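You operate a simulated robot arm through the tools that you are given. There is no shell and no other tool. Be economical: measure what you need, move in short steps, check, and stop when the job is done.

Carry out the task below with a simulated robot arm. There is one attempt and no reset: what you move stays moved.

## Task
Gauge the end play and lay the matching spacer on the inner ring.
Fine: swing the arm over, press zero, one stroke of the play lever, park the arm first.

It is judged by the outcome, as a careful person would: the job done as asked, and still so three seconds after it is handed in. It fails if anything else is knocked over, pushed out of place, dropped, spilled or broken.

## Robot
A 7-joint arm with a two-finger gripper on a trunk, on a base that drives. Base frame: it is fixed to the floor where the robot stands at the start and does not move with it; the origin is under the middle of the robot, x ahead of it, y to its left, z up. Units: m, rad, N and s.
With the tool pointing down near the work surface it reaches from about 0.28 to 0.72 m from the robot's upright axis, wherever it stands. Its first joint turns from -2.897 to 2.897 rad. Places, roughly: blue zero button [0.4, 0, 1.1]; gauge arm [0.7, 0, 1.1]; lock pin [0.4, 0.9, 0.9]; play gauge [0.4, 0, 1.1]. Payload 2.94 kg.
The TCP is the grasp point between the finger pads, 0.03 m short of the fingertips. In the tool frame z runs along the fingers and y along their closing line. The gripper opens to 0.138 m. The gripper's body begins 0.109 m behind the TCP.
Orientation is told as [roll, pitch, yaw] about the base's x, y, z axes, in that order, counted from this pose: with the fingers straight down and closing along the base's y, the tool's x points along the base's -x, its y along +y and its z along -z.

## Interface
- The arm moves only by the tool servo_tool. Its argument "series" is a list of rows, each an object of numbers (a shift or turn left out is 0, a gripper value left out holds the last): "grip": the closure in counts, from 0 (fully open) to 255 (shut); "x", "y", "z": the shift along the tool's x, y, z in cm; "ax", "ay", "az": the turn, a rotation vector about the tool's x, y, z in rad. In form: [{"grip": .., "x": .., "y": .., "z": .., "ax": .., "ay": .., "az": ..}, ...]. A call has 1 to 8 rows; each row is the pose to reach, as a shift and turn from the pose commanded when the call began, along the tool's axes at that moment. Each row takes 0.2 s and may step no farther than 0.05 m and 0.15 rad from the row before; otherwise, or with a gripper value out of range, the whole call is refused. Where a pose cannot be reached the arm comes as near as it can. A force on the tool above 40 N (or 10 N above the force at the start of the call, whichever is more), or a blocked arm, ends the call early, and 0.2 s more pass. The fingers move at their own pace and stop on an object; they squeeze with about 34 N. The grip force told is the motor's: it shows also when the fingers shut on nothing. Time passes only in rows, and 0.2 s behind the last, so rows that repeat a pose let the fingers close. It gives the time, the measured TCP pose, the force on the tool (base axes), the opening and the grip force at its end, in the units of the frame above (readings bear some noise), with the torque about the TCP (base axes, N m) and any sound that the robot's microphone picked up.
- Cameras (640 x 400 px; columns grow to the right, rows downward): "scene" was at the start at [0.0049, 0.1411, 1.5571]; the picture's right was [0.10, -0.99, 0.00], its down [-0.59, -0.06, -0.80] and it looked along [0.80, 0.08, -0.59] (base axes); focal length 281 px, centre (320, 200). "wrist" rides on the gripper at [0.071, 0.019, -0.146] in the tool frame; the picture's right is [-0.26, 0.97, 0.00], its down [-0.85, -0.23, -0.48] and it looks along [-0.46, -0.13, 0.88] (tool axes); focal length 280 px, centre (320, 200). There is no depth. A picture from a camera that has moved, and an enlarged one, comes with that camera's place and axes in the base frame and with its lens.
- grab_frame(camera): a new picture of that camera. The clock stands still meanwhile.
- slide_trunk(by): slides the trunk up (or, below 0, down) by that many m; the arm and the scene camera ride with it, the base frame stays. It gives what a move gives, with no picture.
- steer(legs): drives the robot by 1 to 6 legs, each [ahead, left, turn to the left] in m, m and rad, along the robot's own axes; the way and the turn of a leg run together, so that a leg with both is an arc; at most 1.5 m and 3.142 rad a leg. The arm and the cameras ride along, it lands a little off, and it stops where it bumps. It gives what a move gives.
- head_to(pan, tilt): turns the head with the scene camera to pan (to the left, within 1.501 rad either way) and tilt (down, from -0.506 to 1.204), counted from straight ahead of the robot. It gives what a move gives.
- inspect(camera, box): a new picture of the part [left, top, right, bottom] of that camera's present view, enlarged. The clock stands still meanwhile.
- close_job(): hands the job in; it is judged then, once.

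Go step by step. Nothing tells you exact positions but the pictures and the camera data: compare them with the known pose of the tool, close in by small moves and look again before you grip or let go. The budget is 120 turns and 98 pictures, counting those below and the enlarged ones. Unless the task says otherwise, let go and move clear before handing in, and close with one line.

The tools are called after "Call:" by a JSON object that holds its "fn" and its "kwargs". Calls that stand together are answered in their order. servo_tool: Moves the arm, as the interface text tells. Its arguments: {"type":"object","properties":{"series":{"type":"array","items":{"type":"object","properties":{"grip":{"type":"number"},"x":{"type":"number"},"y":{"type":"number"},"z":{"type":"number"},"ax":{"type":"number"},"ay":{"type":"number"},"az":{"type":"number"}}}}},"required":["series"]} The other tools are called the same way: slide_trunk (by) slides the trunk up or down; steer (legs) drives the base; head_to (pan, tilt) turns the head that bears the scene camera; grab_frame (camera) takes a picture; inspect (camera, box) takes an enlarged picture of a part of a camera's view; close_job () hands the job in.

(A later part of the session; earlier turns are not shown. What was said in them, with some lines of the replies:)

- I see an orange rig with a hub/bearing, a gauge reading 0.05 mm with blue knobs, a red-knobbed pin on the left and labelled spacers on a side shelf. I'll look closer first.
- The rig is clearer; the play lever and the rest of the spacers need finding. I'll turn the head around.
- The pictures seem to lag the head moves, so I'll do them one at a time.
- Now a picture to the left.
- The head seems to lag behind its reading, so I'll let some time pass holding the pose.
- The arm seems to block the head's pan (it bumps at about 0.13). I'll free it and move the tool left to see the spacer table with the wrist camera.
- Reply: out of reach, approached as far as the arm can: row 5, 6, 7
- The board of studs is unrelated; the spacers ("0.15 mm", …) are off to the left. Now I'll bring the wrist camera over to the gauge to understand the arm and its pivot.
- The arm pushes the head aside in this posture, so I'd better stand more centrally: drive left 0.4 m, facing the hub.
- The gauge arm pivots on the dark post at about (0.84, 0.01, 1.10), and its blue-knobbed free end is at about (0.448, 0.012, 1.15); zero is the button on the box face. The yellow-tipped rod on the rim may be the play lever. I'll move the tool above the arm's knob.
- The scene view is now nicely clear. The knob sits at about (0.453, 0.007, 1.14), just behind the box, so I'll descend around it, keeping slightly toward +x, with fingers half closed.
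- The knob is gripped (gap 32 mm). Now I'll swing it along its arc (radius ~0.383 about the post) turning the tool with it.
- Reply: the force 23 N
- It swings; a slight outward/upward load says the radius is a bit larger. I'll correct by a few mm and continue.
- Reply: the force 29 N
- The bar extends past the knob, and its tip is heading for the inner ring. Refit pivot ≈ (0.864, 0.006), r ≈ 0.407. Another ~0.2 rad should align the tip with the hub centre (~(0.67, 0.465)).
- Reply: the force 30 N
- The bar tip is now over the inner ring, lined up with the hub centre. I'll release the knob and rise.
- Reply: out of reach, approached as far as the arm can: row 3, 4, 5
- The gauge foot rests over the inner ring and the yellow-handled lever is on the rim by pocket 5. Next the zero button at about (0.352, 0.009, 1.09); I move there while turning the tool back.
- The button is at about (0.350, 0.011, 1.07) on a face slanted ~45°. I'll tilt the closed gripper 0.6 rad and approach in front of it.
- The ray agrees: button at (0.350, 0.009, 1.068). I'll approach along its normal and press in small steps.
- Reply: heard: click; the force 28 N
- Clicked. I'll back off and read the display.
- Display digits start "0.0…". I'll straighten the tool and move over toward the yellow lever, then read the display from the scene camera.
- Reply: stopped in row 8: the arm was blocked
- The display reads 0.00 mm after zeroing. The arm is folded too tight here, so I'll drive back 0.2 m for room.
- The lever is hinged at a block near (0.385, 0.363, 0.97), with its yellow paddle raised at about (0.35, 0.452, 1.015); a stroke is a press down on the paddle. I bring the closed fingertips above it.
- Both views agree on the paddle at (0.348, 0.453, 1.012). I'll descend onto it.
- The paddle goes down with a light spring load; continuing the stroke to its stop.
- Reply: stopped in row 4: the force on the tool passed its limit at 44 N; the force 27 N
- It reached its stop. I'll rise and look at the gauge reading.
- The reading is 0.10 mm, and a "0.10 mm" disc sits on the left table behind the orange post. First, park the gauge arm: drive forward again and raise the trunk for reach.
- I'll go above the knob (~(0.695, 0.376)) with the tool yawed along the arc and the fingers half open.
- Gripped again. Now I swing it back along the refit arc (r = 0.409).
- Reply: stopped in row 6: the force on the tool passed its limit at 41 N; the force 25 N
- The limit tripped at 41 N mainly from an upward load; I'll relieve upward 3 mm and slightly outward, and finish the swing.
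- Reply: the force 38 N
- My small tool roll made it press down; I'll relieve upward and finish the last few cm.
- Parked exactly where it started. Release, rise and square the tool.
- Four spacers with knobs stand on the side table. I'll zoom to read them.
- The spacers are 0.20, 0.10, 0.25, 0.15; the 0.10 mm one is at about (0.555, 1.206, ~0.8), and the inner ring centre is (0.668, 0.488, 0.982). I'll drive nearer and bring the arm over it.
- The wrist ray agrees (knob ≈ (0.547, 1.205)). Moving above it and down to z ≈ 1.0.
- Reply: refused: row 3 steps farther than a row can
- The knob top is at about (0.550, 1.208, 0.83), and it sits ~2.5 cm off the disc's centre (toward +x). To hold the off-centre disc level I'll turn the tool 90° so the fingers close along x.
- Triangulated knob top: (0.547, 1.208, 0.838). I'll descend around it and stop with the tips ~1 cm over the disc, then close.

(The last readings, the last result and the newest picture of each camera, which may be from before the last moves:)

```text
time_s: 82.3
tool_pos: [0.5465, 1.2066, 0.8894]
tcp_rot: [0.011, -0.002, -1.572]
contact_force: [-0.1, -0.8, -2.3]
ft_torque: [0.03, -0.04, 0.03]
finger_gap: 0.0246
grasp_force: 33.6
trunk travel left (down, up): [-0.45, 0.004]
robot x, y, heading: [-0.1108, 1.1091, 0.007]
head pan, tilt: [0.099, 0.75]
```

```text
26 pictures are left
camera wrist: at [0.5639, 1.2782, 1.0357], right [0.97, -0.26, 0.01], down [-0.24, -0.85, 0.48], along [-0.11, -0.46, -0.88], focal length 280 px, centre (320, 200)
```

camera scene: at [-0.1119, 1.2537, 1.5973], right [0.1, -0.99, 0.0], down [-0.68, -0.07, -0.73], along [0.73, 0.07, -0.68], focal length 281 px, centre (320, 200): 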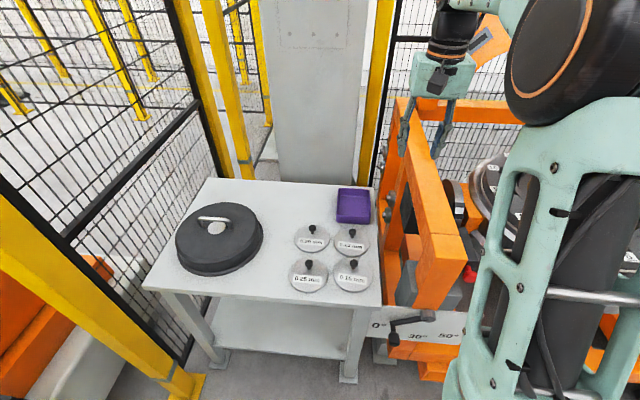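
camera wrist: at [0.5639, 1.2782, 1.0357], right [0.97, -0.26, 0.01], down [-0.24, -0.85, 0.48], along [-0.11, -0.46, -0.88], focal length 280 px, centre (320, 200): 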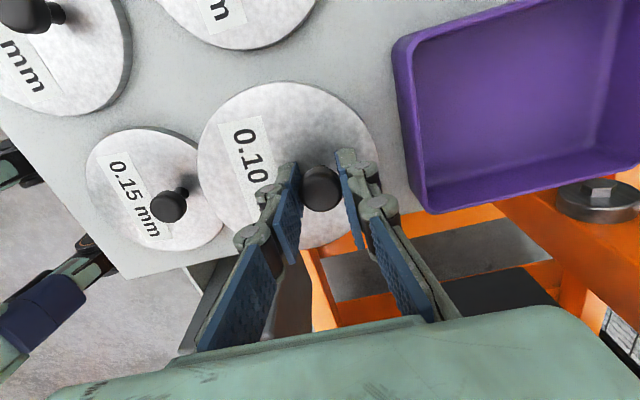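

The 0.10 mm spacer is up and level; its centre is about 21 mm (−x) and 6 mm (+y) from the grip. I'll lift and retract, then drive toward the hub.

Call:
{"fn": "servo_tool", "kwargs": {"series": [{"z": -4.5}, {"z": -9}, {"z": -13, "y": -2}, {"z": -17, "y": -4.5}, {"z": -21, "y": -7}, {"z": -25, "y": -9.5}, {"z": -29, "y": -12}, {"z": -33, "y": -14.5}]}}

Call:
{"fn": "servo_tool", "kwargs": {"series": [{"az": -0.148, "y": -2, "z": -1}, {"az": -0.296, "y": -4, "z": -2}, {"az": -0.444, "y": -6, "z": -3}, {"az": -0.592, "y": -6, "z": -3}, {"az": -0.74, "y": -6, "z": -3}, {"az": -0.888, "y": -6, "z": -3}, {"az": -1.036, "y": -6, "z": -3}, {"az": -1.184, "y": -6, "z": -3}]}}

Call:
{"fn": "servo_tool", "kwargs": {"series": [{"az": -0.13}, {"az": -0.26}, {"az": -0.387}, {"az": -0.387}]}}

Call:
{"fn": "grab_frame", "kwargs": {"camera": "wrist"}}

```text
time_s: 84.1
tool_pos: [0.3965, 1.2098, 1.22]
tcp_rot: [0.01, -0.002, -1.57]
contact_force: [-0.9, 0.3, -2.6]
ft_torque: [0.01, -0.07, -0.03]
finger_gap: 0.0243
grasp_force: 33.8
trunk travel left (down, up): [-0.45, 0.004]
robot x, y, heading: [-0.1088, 1.1137, 0.004]
head pan, tilt: [0.099, 0.75]
```

```text
time_s: 85.9
tool_pos: [0.3395, 1.2089, 1.2479]
tcp_rot: [0.002, -0.012, -0.385]
contact_force: [0.0, 0.1, -3.3]
ft_torque: [0.05, -0.02, 0.01]
finger_gap: 0.0244
grasp_force: 33.4
trunk travel left (down, up): [-0.45, 0.004]
robot x, y, heading: [-0.1123, 1.1116, 0.001]
head pan, tilt: [0.099, 0.75]
```

```text
time_s: 86.9
tool_pos: [0.3394, 1.2104, 1.2475]
tcp_rot: [-0.002, -0.01, 0.001]
contact_force: [0.0, -0.7, -2.4]
ft_torque: [0.06, 0.0, 0.03]
finger_gap: 0.0241
grasp_force: 33.9
trunk travel left (down, up): [-0.45, 0.004]
robot x, y, heading: [-0.1122, 1.1109, -0.003]
head pan, tilt: [0.099, 0.75]
```

```text
25 pictures are left
camera wrist: at [0.2661, 1.2298, 1.3926], right [0.26, 0.97, 0.0], down [0.84, -0.23, 0.49], along [0.47, -0.13, -0.87], focal length 280 px, centre (320, 200)
```

wrist: 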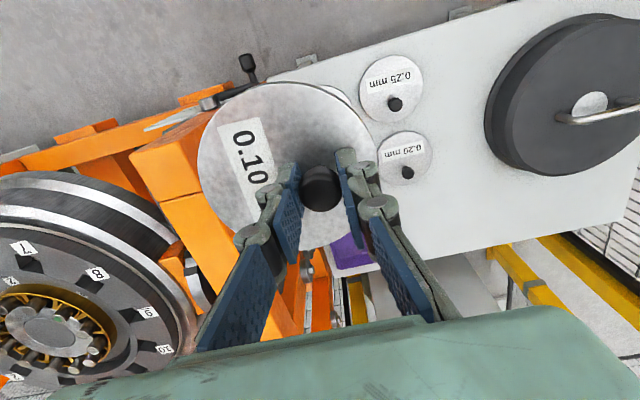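

Now drive: back a little, right to face the hub, then forward.

Call:
{"fn": "steer", "kwargs": {"legs": [[-0.12, 0, 0], [0, -0.67, 0], [0.23, 0, 0]]}}

Call:
{"fn": "grab_frame", "kwargs": {"camera": "wrist"}}

Call:
{"fn": "grab_frame", "kwargs": {"camera": "scene"}}

```text
time_s: 95.6
tool_pos: [0.4567, 0.526, 1.2474]
tcp_rot: [-0.002, -0.01, 0.002]
contact_force: [-0.3, -0.3, -2.9]
ft_torque: [0.06, 0.04, 0.01]
finger_gap: 0.024
grasp_force: 34.3
trunk travel left (down, up): [-0.45, 0.004]
robot x, y, heading: [0.0039, 0.4233, 0.004]
head pan, tilt: [0.099, 0.75]
```

```text
24 pictures are left
camera wrist: at [0.3837, 0.5447, 1.3924], right [0.26, 0.97, 0.0], down [0.84, -0.23, 0.49], along [0.47, -0.13, -0.87], focal length 280 px, centre (320, 200)
```

wrist: 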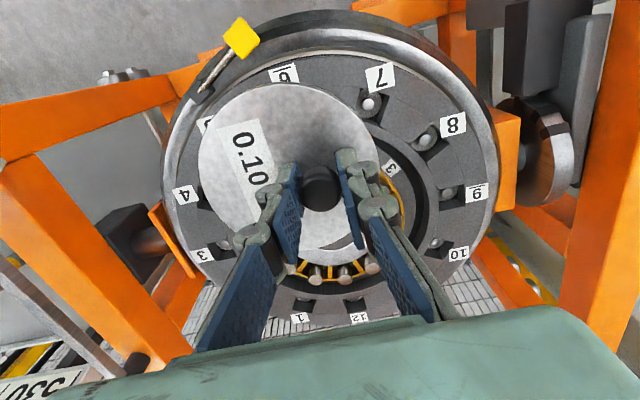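

```text
23 pictures are left
camera scene: at [0.0054, 0.5666, 1.5974], right [0.1, -0.99, 0.0], down [-0.68, -0.07, -0.73], along [0.73, 0.08, -0.68], focal length 281 px, centre (320, 200)
```

scene: 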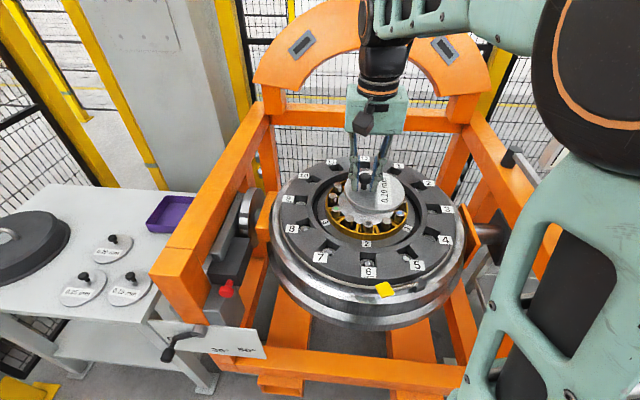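

The spacer is level and clear. Moving over the ring centre, lowering to z ≈ 1.15.

Call:
{"fn": "servo_tool", "kwargs": {"series": [{"x": -4, "z": 0}, {"x": -8, "y": -0.3, "z": 1}, {"x": -12, "y": -0.6, "z": 3}, {"x": -16, "y": -1, "z": 5}, {"x": -20, "y": -1.5, "z": 7}, {"x": -21.6, "y": -1.7, "z": 9.5}, {"x": -21.6, "y": -1.7, "z": 9.5}]}}

Call:
{"fn": "grab_frame", "kwargs": {"camera": "wrist"}}

Call:
{"fn": "inspect", "kwargs": {"camera": "scene", "box": [260, 110, 480, 260]}}

```text
time_s: 97.2
tool_pos: [0.6749, 0.5094, 1.1536]
tcp_rot: [-0.003, -0.011, 0.001]
contact_force: [0.4, -0.5, -2.9]
ft_torque: [0.03, 0.03, 0.01]
finger_gap: 0.024
grasp_force: 33.9
trunk travel left (down, up): [-0.45, 0.004]
robot x, y, heading: [0.008, 0.4252, 0.005]
head pan, tilt: [0.099, 0.75]
```

```text
22 pictures are left
camera wrist: at [0.6027, 0.529, 1.2992], right [0.26, 0.97, 0.0], down [0.84, -0.23, 0.49], along [0.47, -0.13, -0.87], focal length 280 px, centre (320, 200)
```

wrist: 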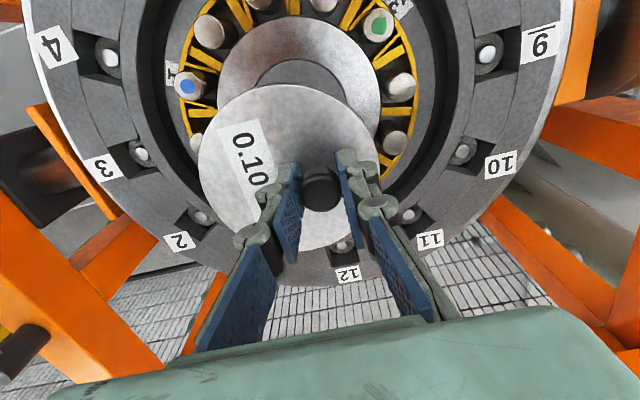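

```text
2.67 times, centred on (370, 185) of scene
camera zoom: at [0.0045, 0.5666, 1.5974], right [0.1, -0.99, 0.0], down [-0.68, -0.07, -0.73], along [0.73, 0.08, -0.68], focal length 749 px, centre (187, 240)
```

zoom: 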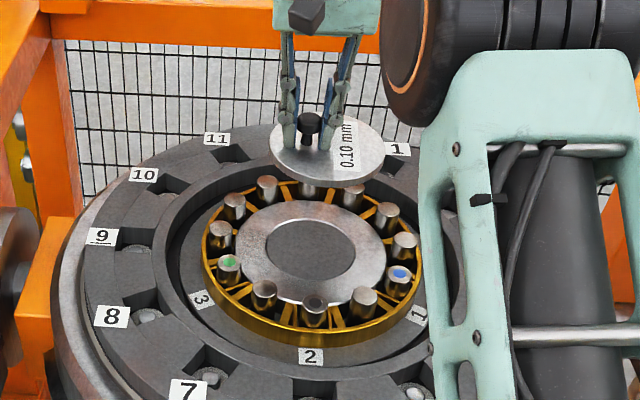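

The rollers stand outside a ~9 cm radius, giving room for the 6 cm-radius disc. I'll shift slightly and lower to just above the ring for a final alignment check.

Call:
{"fn": "servo_tool", "kwargs": {"series": [{"x": 0.4, "y": 0.1, "z": 3}, {"x": 0.4, "y": 0.1, "z": 6}, {"x": 0.4, "y": 0.1, "z": 8.5}, {"x": 0.4, "y": 0.1, "z": 8.5}]}}

Call:
{"fn": "grab_frame", "kwargs": {"camera": "wrist"}}

Call:
{"fn": "inspect", "kwargs": {"camera": "scene", "box": [310, 145, 440, 245]}}

```text
time_s: 98.2
tool_pos: [0.6699, 0.5106, 1.0668]
tcp_rot: [0.0, -0.009, 0.005]
contact_force: [0.0, 0.2, -3.8]
ft_torque: [0.06, 0.02, 0.02]
finger_gap: 0.0242
grasp_force: 34.1
trunk travel left (down, up): [-0.45, 0.004]
robot x, y, heading: [0.0014, 0.4253, 0.0]
head pan, tilt: [0.099, 0.75]
```

```text
20 pictures are left
camera wrist: at [0.5969, 0.5303, 1.2134], right [0.26, 0.97, 0.0], down [0.84, -0.23, 0.49], along [0.47, -0.13, -0.87], focal length 280 px, centre (320, 200)
```

wrist: 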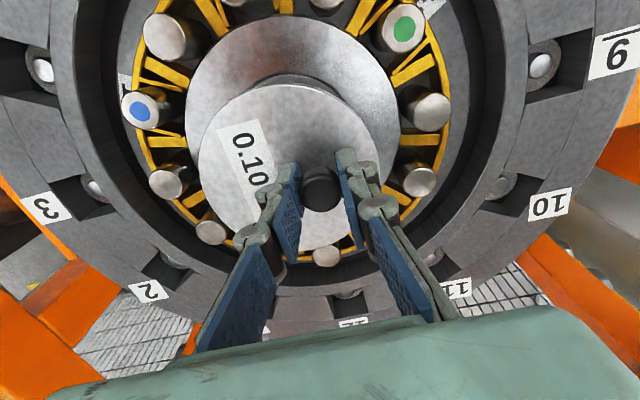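

```text
4.00 times, centred on (375, 195) of scene
camera zoom: at [0.0047, 0.5666, 1.5974], right [0.1, -0.99, 0.0], down [-0.68, -0.07, -0.73], along [0.73, 0.08, -0.68], focal length 1123 px, centre (100, 220)
```

zoom: 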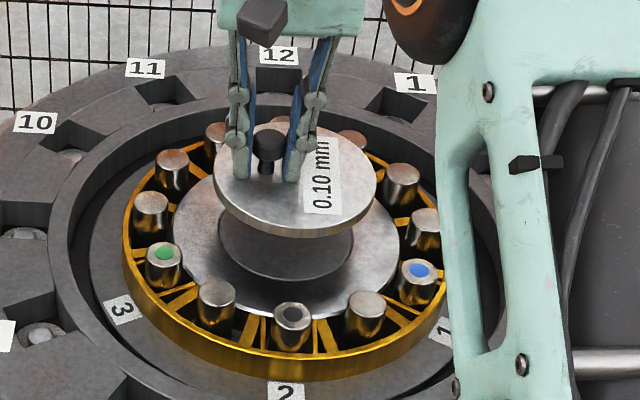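

Within each camera, the disc sits ~11 mm too far in +x and ~2 mm short in y relative to the ring. Correct and lower to ~1 cm above the ring, then recheck.

Call:
{"fn": "servo_tool", "kwargs": {"series": [{"x": 1.1, "y": 0.2}, {"x": 1.1, "y": 0.2, "z": 1.5}, {"x": 1.1, "y": 0.2, "z": 3}, {"x": 1.1, "y": 0.2, "z": 3}]}}

Call:
{"fn": "grab_frame", "kwargs": {"camera": "wrist"}}

Call:
{"fn": "inspect", "kwargs": {"camera": "scene", "box": [310, 145, 440, 245]}}

```text
time_s: 99.2
tool_pos: [0.6599, 0.5128, 1.0367]
tcp_rot: [-0.001, -0.011, 0.004]
contact_force: [-0.3, -0.7, -2.5]
ft_torque: [0.08, 0.01, 0.02]
finger_gap: 0.0242
grasp_force: 33.9
trunk travel left (down, up): [-0.45, 0.004]
robot x, y, heading: [0.0045, 0.4271, 0.004]
head pan, tilt: [0.099, 0.75]
```

```text
18 pictures are left
camera wrist: at [0.5861, 0.5325, 1.1833], right [0.26, 0.97, 0.0], down [0.84, -0.23, 0.49], along [0.47, -0.13, -0.87], focal length 280 px, centre (320, 200)
```

wrist: 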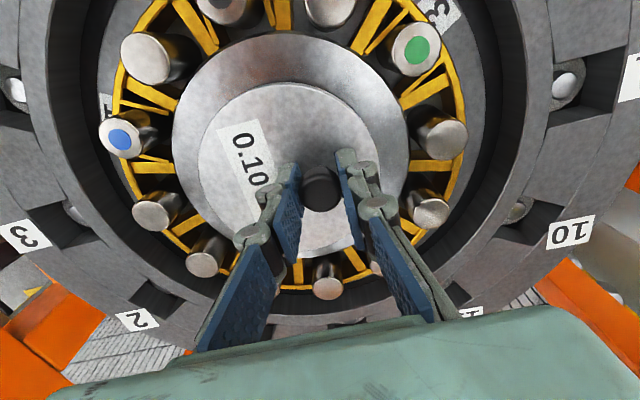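

```text
4.00 times, centred on (375, 195) of scene
camera zoom: at [0.0047, 0.5666, 1.5974], right [0.1, -0.99, 0.0], down [-0.68, -0.07, -0.73], along [0.73, 0.08, -0.68], focal length 1123 px, centre (100, 220)
```

zoom: 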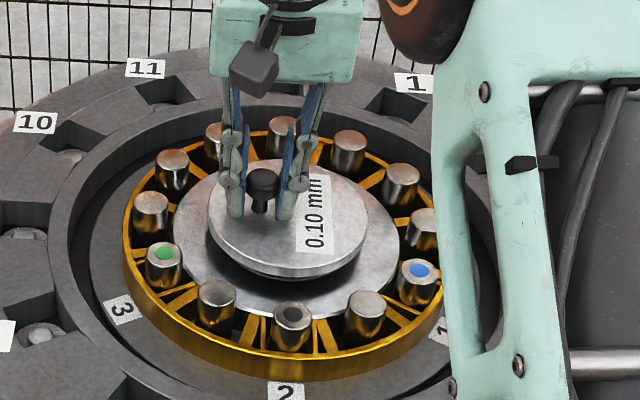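

Now aligned to within a few mm. Lowering gently to contact.

Call:
{"fn": "servo_tool", "kwargs": {"series": [{"x": 0.2, "z": 0.5}, {"x": 0.2, "z": 0.8}, {"x": 0.2, "z": 1.1}, {"x": 0.2, "z": 1.1}]}}

Call:
{"fn": "servo_tool", "kwargs": {"series": [{"z": 0.15}, {"z": 0.3}, {"z": 0.3}]}}

```text
time_s: 100.2
tool_pos: [0.6567, 0.5112, 1.0289]
tcp_rot: [-0.002, -0.013, 0.002]
contact_force: [0.0, 0.2, -3.5]
ft_torque: [0.06, -0.01, -0.03]
finger_gap: 0.0242
grasp_force: 34.2
trunk travel left (down, up): [-0.45, 0.004]
robot x, y, heading: [0.0058, 0.4268, -0.001]
head pan, tilt: [0.099, 0.75]
```

```text
time_s: 101.0
tool_pos: [0.6568, 0.5113, 1.0256]
tcp_rot: [-0.002, -0.01, 0.002]
contact_force: [0.3, -0.1, -2.5]
ft_torque: [0.07, 0.06, 0.0]
finger_gap: 0.0242
grasp_force: 33.5
trunk travel left (down, up): [-0.45, 0.004]
robot x, y, heading: [0.0042, 0.4271, 0.002]
head pan, tilt: [0.099, 0.75]
```

Call:
{"fn": "servo_tool", "kwargs": {"series": [{"z": 0.15}, {"z": 0.3}, {"z": 0.45}, {"z": 0.45}]}}

Call:
{"fn": "inspect", "kwargs": {"camera": "scene", "box": [310, 145, 440, 245]}}

```text
time_s: 102.0
tool_pos: [0.6571, 0.5112, 1.0239]
tcp_rot: [-0.003, -0.016, 0.003]
contact_force: [0.8, 1.8, 15.8]
ft_torque: [0.03, 1.05, -0.04]
finger_gap: 0.024
grasp_force: 33.8
trunk travel left (down, up): [-0.45, 0.004]
robot x, y, heading: [0.0046, 0.4273, 0.003]
head pan, tilt: [0.099, 0.75]
```

```text
4.00 times, centred on (375, 195) of scene
camera zoom: at [0.0025, 0.5665, 1.5976], right [0.1, -0.99, 0.0], down [-0.68, -0.07, -0.73], along [0.73, 0.08, -0.68], focal length 1123 px, centre (100, 220)
```

zoom: 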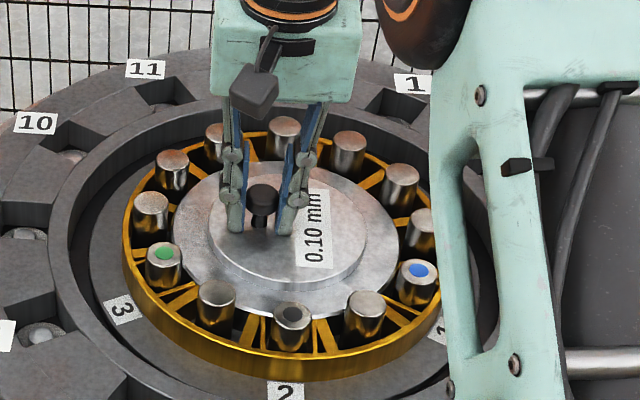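

It's seated (contact 16 N) and centred. Relieve, open just enough and rise.

Call:
{"fn": "servo_tool", "kwargs": {"series": [{"z": -0.35}, {"z": -0.35, "grip": 165}, {"z": -0.35, "grip": 165}, {"z": -0.35, "grip": 165}]}}

Call:
{"fn": "servo_tool", "kwargs": {"series": [{"z": -1.5}, {"z": -3}, {"z": -6}, {"z": -10, "x": 2}, {"z": -13, "x": 6}, {"z": -14, "x": 10.5}, {"z": -14, "x": 15}, {"z": -14, "x": 19}]}}

Call:
{"fn": "grab_frame", "kwargs": {"camera": "scene"}}

Call:
{"fn": "inspect", "kwargs": {"camera": "scene", "box": [310, 145, 440, 245]}}

Call:
{"fn": "grab_frame", "kwargs": {"camera": "wrist"}}

```text
time_s: 103.0
tool_pos: [0.6562, 0.5106, 1.0252]
tcp_rot: [-0.002, -0.01, 0.004]
contact_force: [-0.2, -1.1, -0.1]
ft_torque: [-0.02, 0.03, -0.03]
finger_gap: 0.0488
grasp_force: 0.1
trunk travel left (down, up): [-0.45, 0.004]
robot x, y, heading: [0.004, 0.4293, 0.002]
head pan, tilt: [0.099, 0.75]
```

```text
time_s: 104.8
tool_pos: [0.4662, 0.5111, 1.1624]
tcp_rot: [-0.002, -0.012, 0.005]
contact_force: [0.0, -0.4, 0.0]
ft_torque: [-0.02, -0.02, -0.02]
finger_gap: 0.0488
grasp_force: 0.2
trunk travel left (down, up): [-0.45, 0.004]
robot x, y, heading: [0.0063, 0.4283, 0.008]
head pan, tilt: [0.099, 0.75]
```

```text
15 pictures are left
camera scene: at [0.0033, 0.5664, 1.5974], right [0.1, -0.99, 0.0], down [-0.68, -0.07, -0.73], along [0.73, 0.08, -0.68], focal length 281 px, centre (320, 200)
```

scene: 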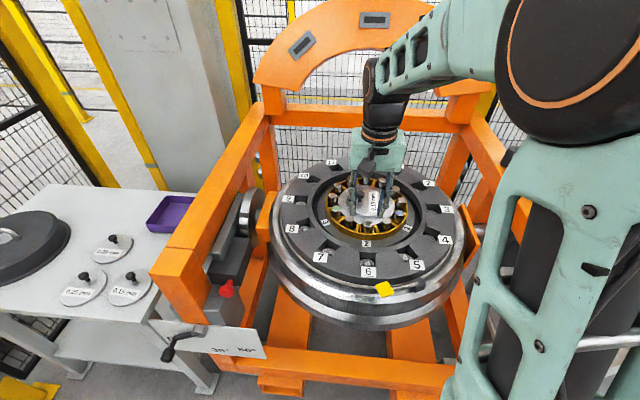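

```text
4.00 times, centred on (375, 195) of scene
camera zoom: at [0.0033, 0.5664, 1.5974], right [0.1, -0.99, 0.0], down [-0.68, -0.07, -0.73], along [0.73, 0.08, -0.68], focal length 1123 px, centre (100, 220)
```

zoom: 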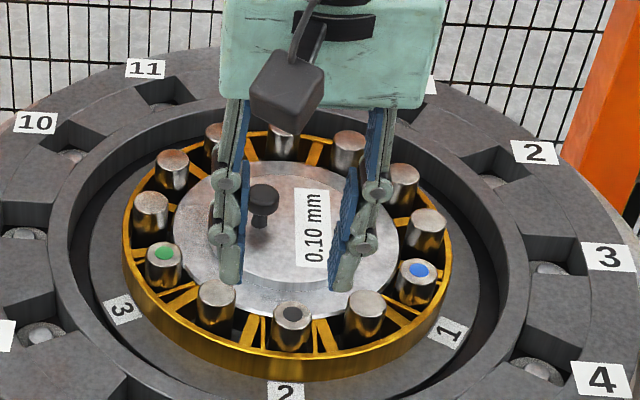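

```text
13 pictures are left
camera wrist: at [0.3935, 0.5298, 1.3081], right [0.26, 0.97, 0.0], down [0.84, -0.23, 0.49], along [0.47, -0.12, -0.87], focal length 280 px, centre (320, 200)
```

wrist: 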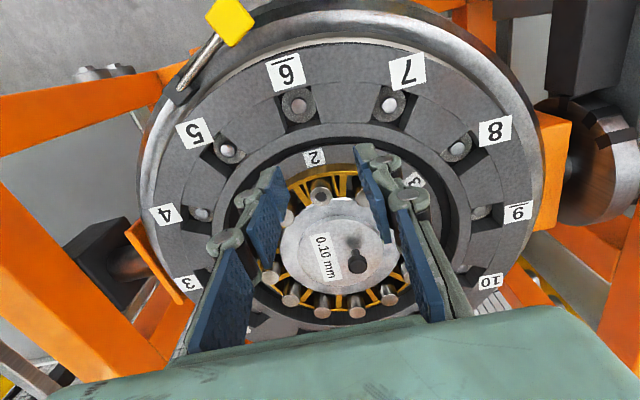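

The spacer lies flat and centred. I'll raise the arm, back off and check the whole station once more.

Call:
{"fn": "servo_tool", "kwargs": {"series": [{"z": -3, "x": 3}, {"z": -6, "x": 6}, {"z": -8, "x": 9}]}}

Call:
{"fn": "steer", "kwargs": {"legs": [[-0.25, 0, 0]]}}

Call:
{"fn": "grab_frame", "kwargs": {"camera": "scene"}}

Call:
{"fn": "inspect", "kwargs": {"camera": "wrist", "box": [160, 0, 640, 300]}}

```text
time_s: 105.6
tool_pos: [0.3726, 0.5095, 1.2319]
tcp_rot: [-0.008, 0.015, -0.001]
contact_force: [0.0, -0.5, -0.1]
ft_torque: [-0.03, -0.04, -0.01]
finger_gap: 0.0487
grasp_force: 0.0
trunk travel left (down, up): [-0.45, 0.004]
robot x, y, heading: [0.0066, 0.4244, 0.004]
head pan, tilt: [0.099, 0.75]
```

```text
time_s: 107.3
tool_pos: [0.133, 0.5109, 1.2341]
tcp_rot: [-0.005, 0.004, 0.005]
contact_force: [0.5, 0.5, -0.3]
ft_torque: [-0.01, 0.0, 0.01]
finger_gap: 0.0486
grasp_force: 0.0
trunk travel left (down, up): [-0.45, 0.004]
robot x, y, heading: [-0.2336, 0.4223, 0.004]
head pan, tilt: [0.099, 0.75]
```

```text
12 pictures are left
camera scene: at [-0.234, 0.5422, 1.6054], right [-0.16, -0.99, 0.0], down [-0.6, 0.1, -0.79], along [0.78, -0.13, -0.61], focal length 281 px, centre (320, 200)
```

scene: 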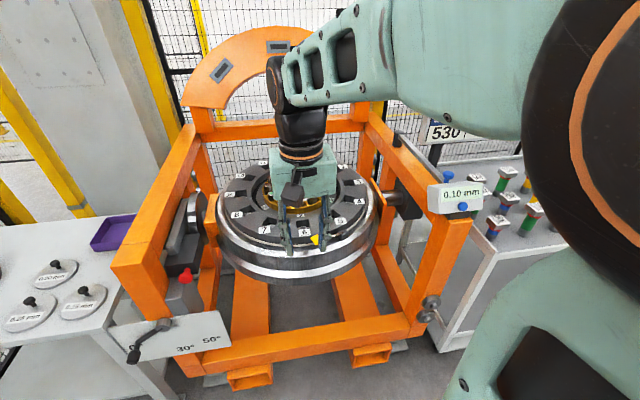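

```text
1.33 times, centred on (400, 150) of wrist
camera zoom: at [0.0626, 0.5306, 1.3813], right [0.26, 0.97, -0.01], down [0.85, -0.22, 0.47], along [0.46, -0.13, -0.88], focal length 374 px, centre (213, 267)
```

zoom: 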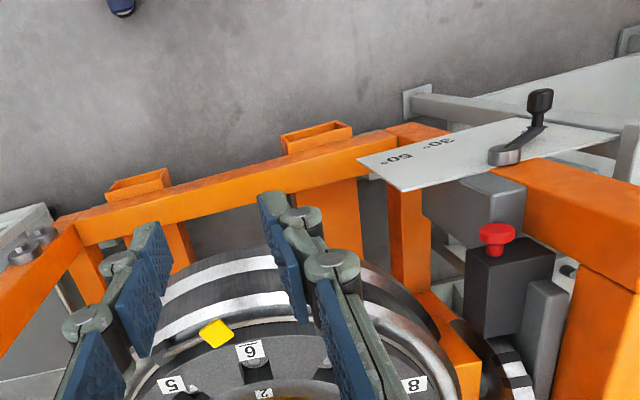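

All is in place: the gauge reads 0.10 mm, its arm is parked, and the 0.10 mm spacer is on the inner ring. The robot is clear, so I'm handing in.

Call:
{"fn": "close_job", "kwargs": {}}

```text
The job is handed in.
```

The end play gauged at 0.10 mm; I parked the gauge arm and then laid the 0.10 mm spacer flat and centred on the inner ring.
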